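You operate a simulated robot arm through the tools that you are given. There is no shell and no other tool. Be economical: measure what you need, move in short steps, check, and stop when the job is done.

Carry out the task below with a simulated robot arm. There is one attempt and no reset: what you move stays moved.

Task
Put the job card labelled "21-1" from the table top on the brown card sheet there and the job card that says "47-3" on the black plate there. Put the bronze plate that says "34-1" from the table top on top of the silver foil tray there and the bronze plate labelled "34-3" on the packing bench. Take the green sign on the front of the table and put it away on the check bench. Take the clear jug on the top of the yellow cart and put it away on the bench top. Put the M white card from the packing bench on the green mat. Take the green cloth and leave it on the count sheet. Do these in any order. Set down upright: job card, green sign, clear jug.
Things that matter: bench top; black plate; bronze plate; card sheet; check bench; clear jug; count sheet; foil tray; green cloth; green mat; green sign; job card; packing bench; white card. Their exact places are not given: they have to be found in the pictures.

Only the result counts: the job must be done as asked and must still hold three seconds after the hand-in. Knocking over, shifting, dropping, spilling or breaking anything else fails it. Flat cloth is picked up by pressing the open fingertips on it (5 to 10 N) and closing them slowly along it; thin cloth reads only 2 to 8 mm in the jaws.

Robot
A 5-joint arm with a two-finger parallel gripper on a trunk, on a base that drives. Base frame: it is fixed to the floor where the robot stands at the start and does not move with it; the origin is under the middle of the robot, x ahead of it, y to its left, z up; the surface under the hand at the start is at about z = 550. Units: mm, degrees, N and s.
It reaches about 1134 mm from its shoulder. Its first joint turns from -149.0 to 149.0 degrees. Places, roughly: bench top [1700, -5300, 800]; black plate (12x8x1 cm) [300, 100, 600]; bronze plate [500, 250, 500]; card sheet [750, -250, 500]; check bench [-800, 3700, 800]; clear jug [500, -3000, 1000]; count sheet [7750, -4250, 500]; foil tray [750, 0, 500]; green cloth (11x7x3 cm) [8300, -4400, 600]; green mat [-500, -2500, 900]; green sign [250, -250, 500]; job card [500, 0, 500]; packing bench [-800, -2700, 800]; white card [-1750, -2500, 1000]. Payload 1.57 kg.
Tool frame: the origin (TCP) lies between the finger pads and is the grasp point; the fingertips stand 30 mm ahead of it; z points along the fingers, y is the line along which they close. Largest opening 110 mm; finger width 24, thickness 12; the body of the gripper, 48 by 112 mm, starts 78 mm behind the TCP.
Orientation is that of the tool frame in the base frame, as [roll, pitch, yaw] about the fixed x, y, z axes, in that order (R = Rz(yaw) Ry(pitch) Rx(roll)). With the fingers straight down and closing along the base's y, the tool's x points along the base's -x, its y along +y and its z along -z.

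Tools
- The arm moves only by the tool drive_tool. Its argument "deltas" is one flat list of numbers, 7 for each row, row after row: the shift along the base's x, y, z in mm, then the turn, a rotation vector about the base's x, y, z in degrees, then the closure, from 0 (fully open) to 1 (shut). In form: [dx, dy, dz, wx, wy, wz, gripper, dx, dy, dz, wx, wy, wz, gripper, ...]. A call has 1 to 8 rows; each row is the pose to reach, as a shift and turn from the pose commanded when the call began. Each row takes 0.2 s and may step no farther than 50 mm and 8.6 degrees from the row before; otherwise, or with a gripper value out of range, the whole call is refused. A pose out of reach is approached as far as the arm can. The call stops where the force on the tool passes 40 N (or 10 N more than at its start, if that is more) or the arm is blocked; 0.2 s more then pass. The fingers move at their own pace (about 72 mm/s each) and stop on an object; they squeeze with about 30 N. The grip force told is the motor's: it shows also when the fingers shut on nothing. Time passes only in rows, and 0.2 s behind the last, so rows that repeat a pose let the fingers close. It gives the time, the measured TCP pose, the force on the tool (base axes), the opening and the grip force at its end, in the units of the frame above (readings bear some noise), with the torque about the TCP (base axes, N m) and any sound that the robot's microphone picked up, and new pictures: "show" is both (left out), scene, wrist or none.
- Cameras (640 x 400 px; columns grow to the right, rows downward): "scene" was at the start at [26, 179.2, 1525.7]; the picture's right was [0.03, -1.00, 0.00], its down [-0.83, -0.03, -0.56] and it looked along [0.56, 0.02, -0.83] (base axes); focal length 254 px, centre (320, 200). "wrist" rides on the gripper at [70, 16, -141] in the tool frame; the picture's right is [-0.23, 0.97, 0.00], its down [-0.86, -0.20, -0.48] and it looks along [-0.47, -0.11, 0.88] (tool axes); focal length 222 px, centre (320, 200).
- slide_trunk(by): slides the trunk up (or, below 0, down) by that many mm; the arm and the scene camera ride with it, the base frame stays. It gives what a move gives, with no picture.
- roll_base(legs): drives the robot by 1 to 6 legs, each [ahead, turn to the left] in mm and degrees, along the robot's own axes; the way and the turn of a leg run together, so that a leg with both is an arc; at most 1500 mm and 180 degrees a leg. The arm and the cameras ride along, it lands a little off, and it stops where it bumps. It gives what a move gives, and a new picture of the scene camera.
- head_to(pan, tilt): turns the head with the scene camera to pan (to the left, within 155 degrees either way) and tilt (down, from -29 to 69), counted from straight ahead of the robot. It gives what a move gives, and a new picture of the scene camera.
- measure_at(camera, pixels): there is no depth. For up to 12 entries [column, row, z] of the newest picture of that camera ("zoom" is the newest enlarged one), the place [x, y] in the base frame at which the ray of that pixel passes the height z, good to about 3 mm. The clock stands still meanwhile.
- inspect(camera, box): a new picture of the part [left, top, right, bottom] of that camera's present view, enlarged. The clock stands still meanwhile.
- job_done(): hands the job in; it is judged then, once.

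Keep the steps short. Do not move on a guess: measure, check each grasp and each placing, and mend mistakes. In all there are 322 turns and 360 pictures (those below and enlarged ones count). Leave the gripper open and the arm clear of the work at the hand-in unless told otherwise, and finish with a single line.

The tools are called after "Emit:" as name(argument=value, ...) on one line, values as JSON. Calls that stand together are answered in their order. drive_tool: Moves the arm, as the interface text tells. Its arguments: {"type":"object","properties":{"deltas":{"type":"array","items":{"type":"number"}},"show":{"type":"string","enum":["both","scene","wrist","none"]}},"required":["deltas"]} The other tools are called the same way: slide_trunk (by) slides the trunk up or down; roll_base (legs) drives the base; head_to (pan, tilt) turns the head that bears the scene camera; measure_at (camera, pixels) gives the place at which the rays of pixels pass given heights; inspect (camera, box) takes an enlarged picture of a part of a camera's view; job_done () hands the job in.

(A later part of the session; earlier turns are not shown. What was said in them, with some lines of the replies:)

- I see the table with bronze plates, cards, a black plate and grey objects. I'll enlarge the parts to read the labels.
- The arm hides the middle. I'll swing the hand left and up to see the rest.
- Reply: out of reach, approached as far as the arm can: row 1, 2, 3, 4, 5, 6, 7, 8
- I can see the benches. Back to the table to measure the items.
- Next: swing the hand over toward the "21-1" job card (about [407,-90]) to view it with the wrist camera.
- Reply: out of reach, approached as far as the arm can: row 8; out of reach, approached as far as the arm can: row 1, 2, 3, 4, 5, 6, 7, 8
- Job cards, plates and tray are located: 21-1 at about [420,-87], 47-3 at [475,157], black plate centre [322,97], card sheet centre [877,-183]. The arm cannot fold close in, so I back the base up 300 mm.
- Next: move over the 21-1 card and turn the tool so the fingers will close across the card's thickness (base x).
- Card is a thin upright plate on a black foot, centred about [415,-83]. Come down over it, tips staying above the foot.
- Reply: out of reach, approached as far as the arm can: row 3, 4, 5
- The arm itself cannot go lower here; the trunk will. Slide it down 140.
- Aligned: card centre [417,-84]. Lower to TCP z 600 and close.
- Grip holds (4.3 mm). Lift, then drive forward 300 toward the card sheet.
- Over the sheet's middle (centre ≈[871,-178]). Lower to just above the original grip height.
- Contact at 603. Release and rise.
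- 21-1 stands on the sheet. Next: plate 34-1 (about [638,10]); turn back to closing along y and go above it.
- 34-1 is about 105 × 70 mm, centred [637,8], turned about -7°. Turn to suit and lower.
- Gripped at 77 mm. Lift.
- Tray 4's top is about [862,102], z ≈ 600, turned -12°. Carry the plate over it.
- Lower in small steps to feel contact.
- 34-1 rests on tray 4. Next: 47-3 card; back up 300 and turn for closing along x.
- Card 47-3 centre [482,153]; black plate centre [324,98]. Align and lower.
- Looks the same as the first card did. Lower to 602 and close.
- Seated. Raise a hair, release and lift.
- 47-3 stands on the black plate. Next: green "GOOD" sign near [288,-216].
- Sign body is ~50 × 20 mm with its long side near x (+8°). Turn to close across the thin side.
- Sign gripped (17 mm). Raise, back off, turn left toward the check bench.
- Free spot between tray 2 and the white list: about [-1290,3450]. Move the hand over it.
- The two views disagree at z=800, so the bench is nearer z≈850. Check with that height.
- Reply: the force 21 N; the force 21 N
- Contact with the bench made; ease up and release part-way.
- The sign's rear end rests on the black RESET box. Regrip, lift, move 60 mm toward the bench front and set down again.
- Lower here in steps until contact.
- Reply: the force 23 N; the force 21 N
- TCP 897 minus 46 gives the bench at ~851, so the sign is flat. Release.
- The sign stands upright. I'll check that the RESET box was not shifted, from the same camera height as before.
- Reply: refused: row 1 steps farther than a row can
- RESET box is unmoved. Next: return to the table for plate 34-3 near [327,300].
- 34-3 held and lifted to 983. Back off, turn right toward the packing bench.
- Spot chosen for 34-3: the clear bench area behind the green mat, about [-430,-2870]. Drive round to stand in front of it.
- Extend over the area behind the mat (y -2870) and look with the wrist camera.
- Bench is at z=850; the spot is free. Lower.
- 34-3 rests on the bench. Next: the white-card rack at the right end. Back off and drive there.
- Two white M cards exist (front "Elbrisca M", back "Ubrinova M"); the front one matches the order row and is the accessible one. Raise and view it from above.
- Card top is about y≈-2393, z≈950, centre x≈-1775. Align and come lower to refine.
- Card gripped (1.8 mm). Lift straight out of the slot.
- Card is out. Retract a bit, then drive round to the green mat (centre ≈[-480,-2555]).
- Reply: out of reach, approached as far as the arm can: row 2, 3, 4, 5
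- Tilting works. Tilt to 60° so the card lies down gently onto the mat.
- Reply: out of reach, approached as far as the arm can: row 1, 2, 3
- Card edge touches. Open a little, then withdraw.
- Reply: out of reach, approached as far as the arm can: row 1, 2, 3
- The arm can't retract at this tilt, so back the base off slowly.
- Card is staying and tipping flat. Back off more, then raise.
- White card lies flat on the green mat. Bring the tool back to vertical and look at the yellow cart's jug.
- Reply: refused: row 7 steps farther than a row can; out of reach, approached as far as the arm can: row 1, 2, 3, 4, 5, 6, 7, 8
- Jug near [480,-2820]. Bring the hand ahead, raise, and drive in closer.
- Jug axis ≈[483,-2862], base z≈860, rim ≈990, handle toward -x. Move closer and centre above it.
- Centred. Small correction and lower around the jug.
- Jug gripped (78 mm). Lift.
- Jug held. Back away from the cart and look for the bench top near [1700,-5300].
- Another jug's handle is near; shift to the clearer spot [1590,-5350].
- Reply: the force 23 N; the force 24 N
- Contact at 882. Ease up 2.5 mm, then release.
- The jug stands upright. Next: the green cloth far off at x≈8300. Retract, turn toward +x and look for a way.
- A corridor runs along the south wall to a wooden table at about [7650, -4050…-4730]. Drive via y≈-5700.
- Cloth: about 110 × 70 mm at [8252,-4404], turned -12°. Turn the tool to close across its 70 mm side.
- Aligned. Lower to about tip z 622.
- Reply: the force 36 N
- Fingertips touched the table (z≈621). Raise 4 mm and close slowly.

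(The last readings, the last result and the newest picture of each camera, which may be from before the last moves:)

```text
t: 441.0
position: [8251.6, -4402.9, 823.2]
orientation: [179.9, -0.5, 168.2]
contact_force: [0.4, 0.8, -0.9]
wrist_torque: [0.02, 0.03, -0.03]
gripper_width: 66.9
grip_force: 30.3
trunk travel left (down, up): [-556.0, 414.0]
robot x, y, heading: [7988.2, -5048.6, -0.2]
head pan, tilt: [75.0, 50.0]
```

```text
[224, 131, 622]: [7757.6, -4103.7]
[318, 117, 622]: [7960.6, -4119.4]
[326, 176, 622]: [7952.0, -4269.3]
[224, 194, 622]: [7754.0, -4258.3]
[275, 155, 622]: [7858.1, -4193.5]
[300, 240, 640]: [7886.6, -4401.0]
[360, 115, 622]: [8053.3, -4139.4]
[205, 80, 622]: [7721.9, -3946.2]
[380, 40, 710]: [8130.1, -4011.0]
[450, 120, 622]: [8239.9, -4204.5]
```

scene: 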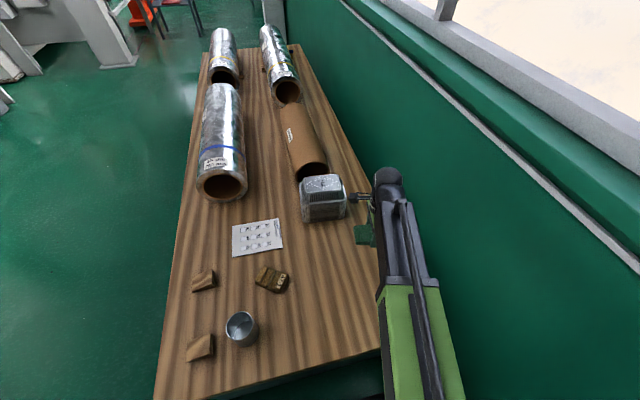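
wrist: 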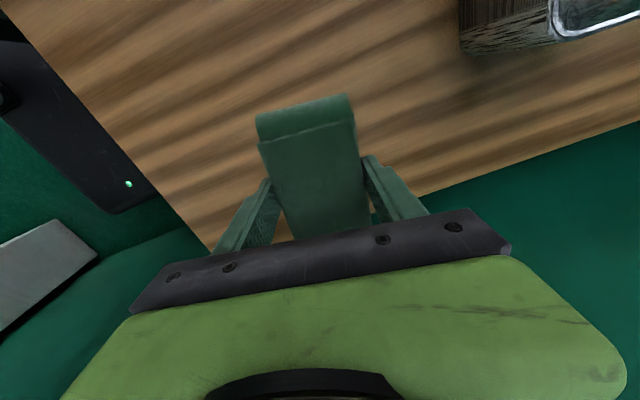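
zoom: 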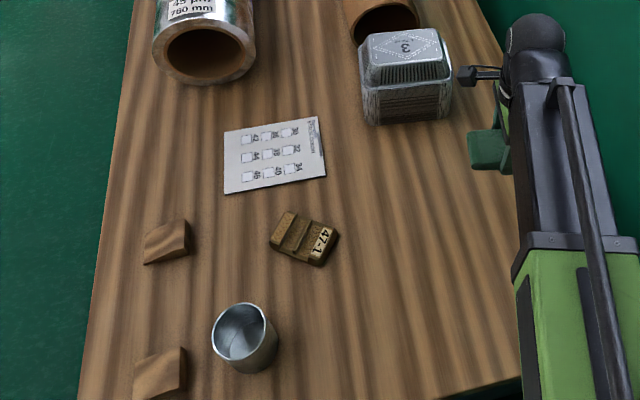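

Cloth held. Carry it to the count sheet's centre ≈[7856,-4188].

Emit:
drive_tool(deltas=[-44, 18, 0, 0, 0, 1, 1, -88, 36, 0, 0, 0, 2, 1, -132, 54, 0, 0, 0, 4, 1, -176, 80, 0, 0, 0, 6, 1, -220, 104, 0, 0, 0, 8, 1, -264, 128, 0, 0, 0, 10, 1, -308, 152, 0, 0, 0, 11, 1, -350, 176, 0, 0, 0, 12, 1], show="none")

Emit:
drive_tool(deltas=[-40, 30, 0, 0, 0, 0, 1, -45, 40, 0, 0, 0, 0, 1])

```text
refused: row 4 steps farther than a row can; nothing moved
```

```text
t: 441.6
position: [8207.0, -4361.9, 821.8]
orientation: [-179.8, -0.4, 168.2]
contact_force: [0.0, 0.2, -0.9]
wrist_torque: [0.01, -0.02, -0.01]
gripper_width: 67.1
grip_force: 30.3
trunk travel left (down, up): [-556.0, 414.0]
robot x, y, heading: [7985.3, -5048.5, 0.0]
head pan, tilt: [75.0, 50.0]
```

scene: 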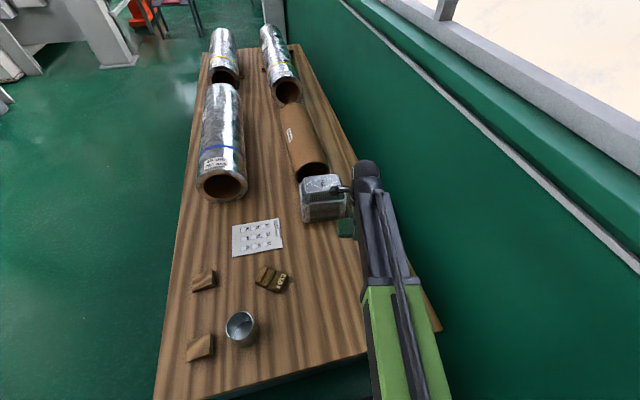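
wrist: 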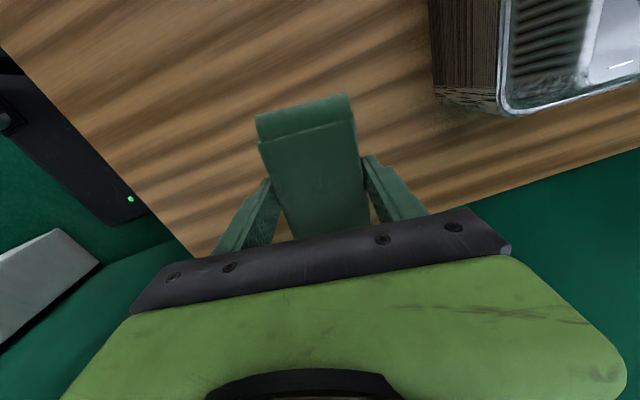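

Emit:
drive_tool(deltas=[-43, 21, 0, 0, 0, 1, 1, -87, 43, 0, 0, 0, 3, 1, -131, 65, 0, 0, 0, 5, 1, -175, 87, 0, 0, 0, 7, 1, -219, 109, 0, 0, 0, 9, 1, -263, 131, 0, 0, 0, 10, 1, -307, 153, 0, 0, 0, 11, 1, -350, 174, 0, 0, 0, 12, 1])

```text
t: 443.4
position: [7856.8, -4189.8, 822.9]
orientation: [-179.9, -0.4, -179.9]
contact_force: [-1.0, 1.3, -1.0]
wrist_torque: [0.01, -0.01, -0.01]
gripper_width: 66.8
grip_force: 30.4
trunk travel left (down, up): [-556.0, 414.0]
robot x, y, heading: [7987.5, -5051.3, -0.1]
head pan, tilt: [75.0, 50.0]
```

scene: 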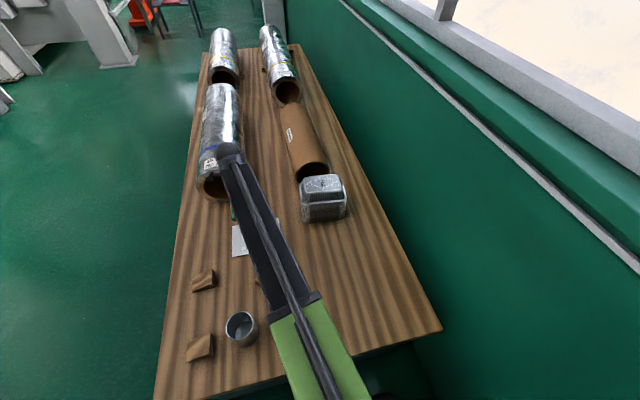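
wrist: 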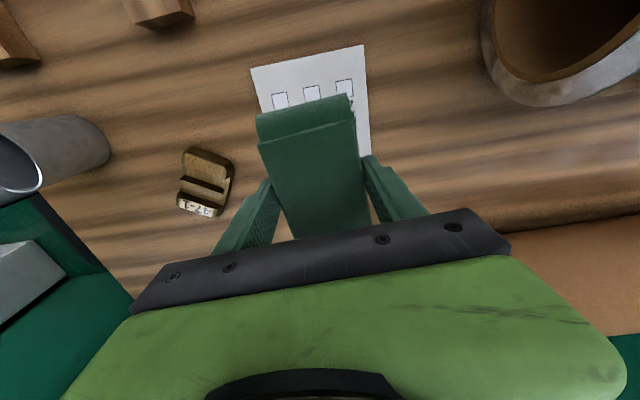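

Emit:
slide_trunk(by=-155)

Emit:
slide_trunk(by=-9)

Emit:
slide_trunk(by=-4)

Emit:
drive_tool(deltas=[0, 0, 0, 0, 0, 0, 1], show="wrist")

```text
t: 445.2
position: [7857.7, -4189.9, 668.6]
orientation: [-179.9, -0.4, -179.9]
contact_force: [0.5, 0.2, 0.1]
wrist_torque: [0.05, -0.01, 0.0]
gripper_width: 66.8
grip_force: 29.9
trunk travel left (down, up): [-401.0, 569.0]
robot x, y, heading: [7992.9, -5048.7, 0.2]
head pan, tilt: [75.0, 50.0]
```

```text
t: 445.8
position: [7857.1, -4188.3, 658.8]
orientation: [-179.9, -0.4, -179.8]
contact_force: [-0.2, -0.6, 0.8]
wrist_torque: [0.01, 0.01, -0.03]
gripper_width: 67.0
grip_force: 30.2
trunk travel left (down, up): [-392.0, 578.0]
robot x, y, heading: [7989.2, -5048.3, -0.2]
head pan, tilt: [75.0, 50.0]
```

```text
t: 446.5
position: [7858.6, -4189.6, 658.2]
orientation: [179.9, -0.4, -179.8]
contact_force: [0.1, 0.3, 30.9]
wrist_torque: [-0.07, 0.0, 0.02]
gripper_width: 67.2
grip_force: 29.6
trunk travel left (down, up): [-389.0, 581.0]
robot x, y, heading: [7991.7, -5049.7, -0.3]
head pan, tilt: [75.0, 50.0]
stopped: the force on the tool passed its limit at 40 N (the readings are from after the stop); the commanded pose is now the measured one
```

```text
t: 446.9
position: [7857.6, -4189.3, 657.6]
orientation: [179.8, -0.4, -179.8]
contact_force: [-0.1, 0.3, 30.4]
wrist_torque: [-0.1, 0.01, -0.02]
gripper_width: 66.8
grip_force: 30.3
trunk travel left (down, up): [-389.0, 581.0]
robot x, y, heading: [7988.7, -5050.2, -0.1]
head pan, tilt: [75.0, 50.0]
```

wrist: 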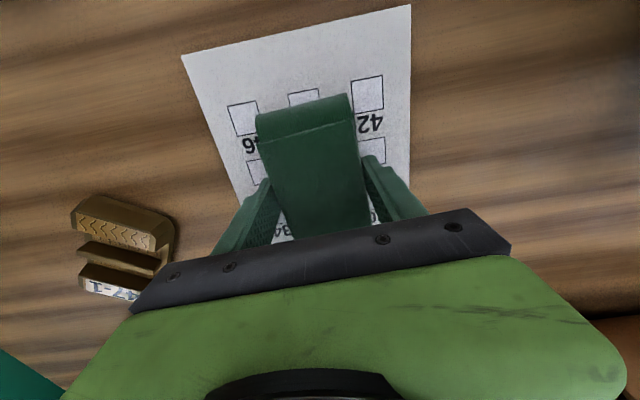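

Emit:
slide_trunk(by=2)

Emit:
drive_tool(deltas=[0, 0, 0, 0, 0, 0, 0.6, 0, 0, 0, 0, 0, 0, 0.3, 0, 0, 0, 0, 0, 0, 0, 0, 0, 0, 0, 0, 0, 0], show="none")

Emit:
slide_trunk(by=220)

Emit:
drive_tool(deltas=[30, -40, 0, 0, 0, 0, 0, 60, -80, 0, 0, 0, 0, 0, 90, -120, 0, 0, 0, 0, 0, 120, -160, 0, 0, 0, 0, 0])

Emit:
inspect(camera="scene", box=[170, 180, 350, 320])

```text
t: 447.4
position: [7857.8, -4189.0, 657.6]
orientation: [179.9, -0.4, -179.8]
contact_force: [0.9, -3.5, 7.6]
wrist_torque: [0.01, 0.05, 0.01]
gripper_width: 66.9
grip_force: 29.8
trunk travel left (down, up): [-391.0, 579.0]
robot x, y, heading: [7988.2, -5050.6, 0.0]
head pan, tilt: [75.0, 50.0]
```

```text
t: 448.4
position: [7856.4, -4189.0, 658.6]
orientation: [179.9, -0.5, -179.8]
contact_force: [0.0, -0.1, -0.6]
wrist_torque: [0.01, -0.04, 0.0]
gripper_width: 109.9
grip_force: 0.0
trunk travel left (down, up): [-391.0, 579.0]
robot x, y, heading: [7990.4, -5046.8, -0.1]
head pan, tilt: [75.0, 50.0]
```

```text
t: 450.8
position: [7856.6, -4188.7, 876.6]
orientation: [179.9, -0.4, -179.9]
contact_force: [-0.8, 0.5, 0.2]
wrist_torque: [0.02, 0.03, -0.03]
gripper_width: 109.9
grip_force: 0.0
trunk travel left (down, up): [-611.0, 359.0]
robot x, y, heading: [7987.7, -5046.5, -0.3]
head pan, tilt: [75.0, 50.0]
```

```text
t: 451.8
position: [7978.5, -4348.7, 878.2]
orientation: [179.9, -0.5, -179.9]
contact_force: [-0.8, 0.1, -0.5]
wrist_torque: [0.01, 0.01, 0.02]
gripper_width: 109.8
grip_force: 0.1
trunk travel left (down, up): [-611.0, 359.0]
robot x, y, heading: [7991.5, -5048.2, 0.0]
head pan, tilt: [75.0, 50.0]
```

scene: 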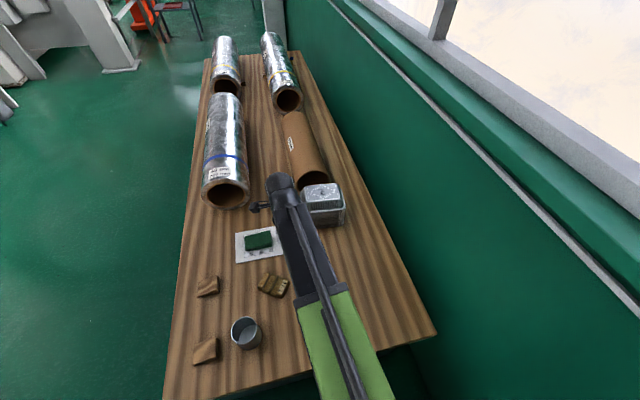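
wrist: 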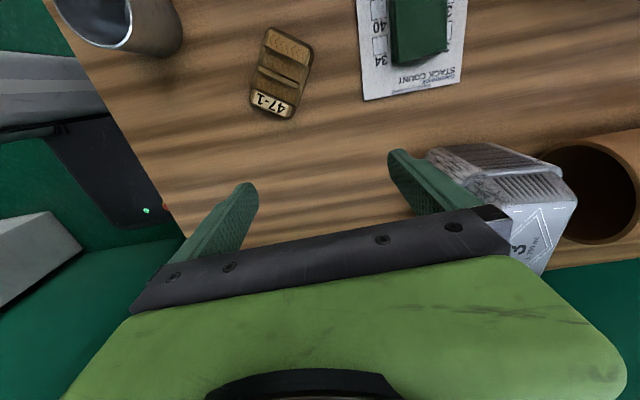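

```text
2.86 times, centred on (260, 250) of scene
```

zoom: 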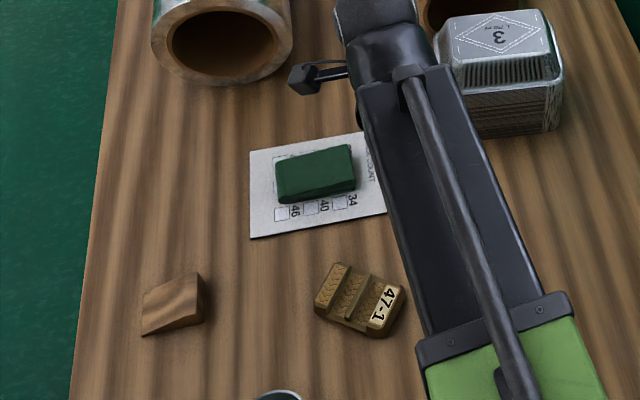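

All items are placed; lift the arm clear.

Emit:
slide_trunk(by=200)

Emit:
job_done()

```text
t: 453.9
position: [7978.5, -4348.0, 1078.5]
orientation: [179.9, -0.4, -179.8]
contact_force: [0.2, -0.1, 1.2]
wrist_torque: [-0.04, 0.01, -0.04]
gripper_width: 110.3
grip_force: 0.0
trunk travel left (down, up): [-811.0, 159.0]
robot x, y, heading: [7988.8, -5046.1, -0.0]
head pan, tilt: [75.0, 50.0]
```

```text
The job is handed in.
```

All eight items are placed as asked and the job is handed in; two white cards read "M", so I moved the front one ("Elbrisca M"), and which of the two was meant is my guess.
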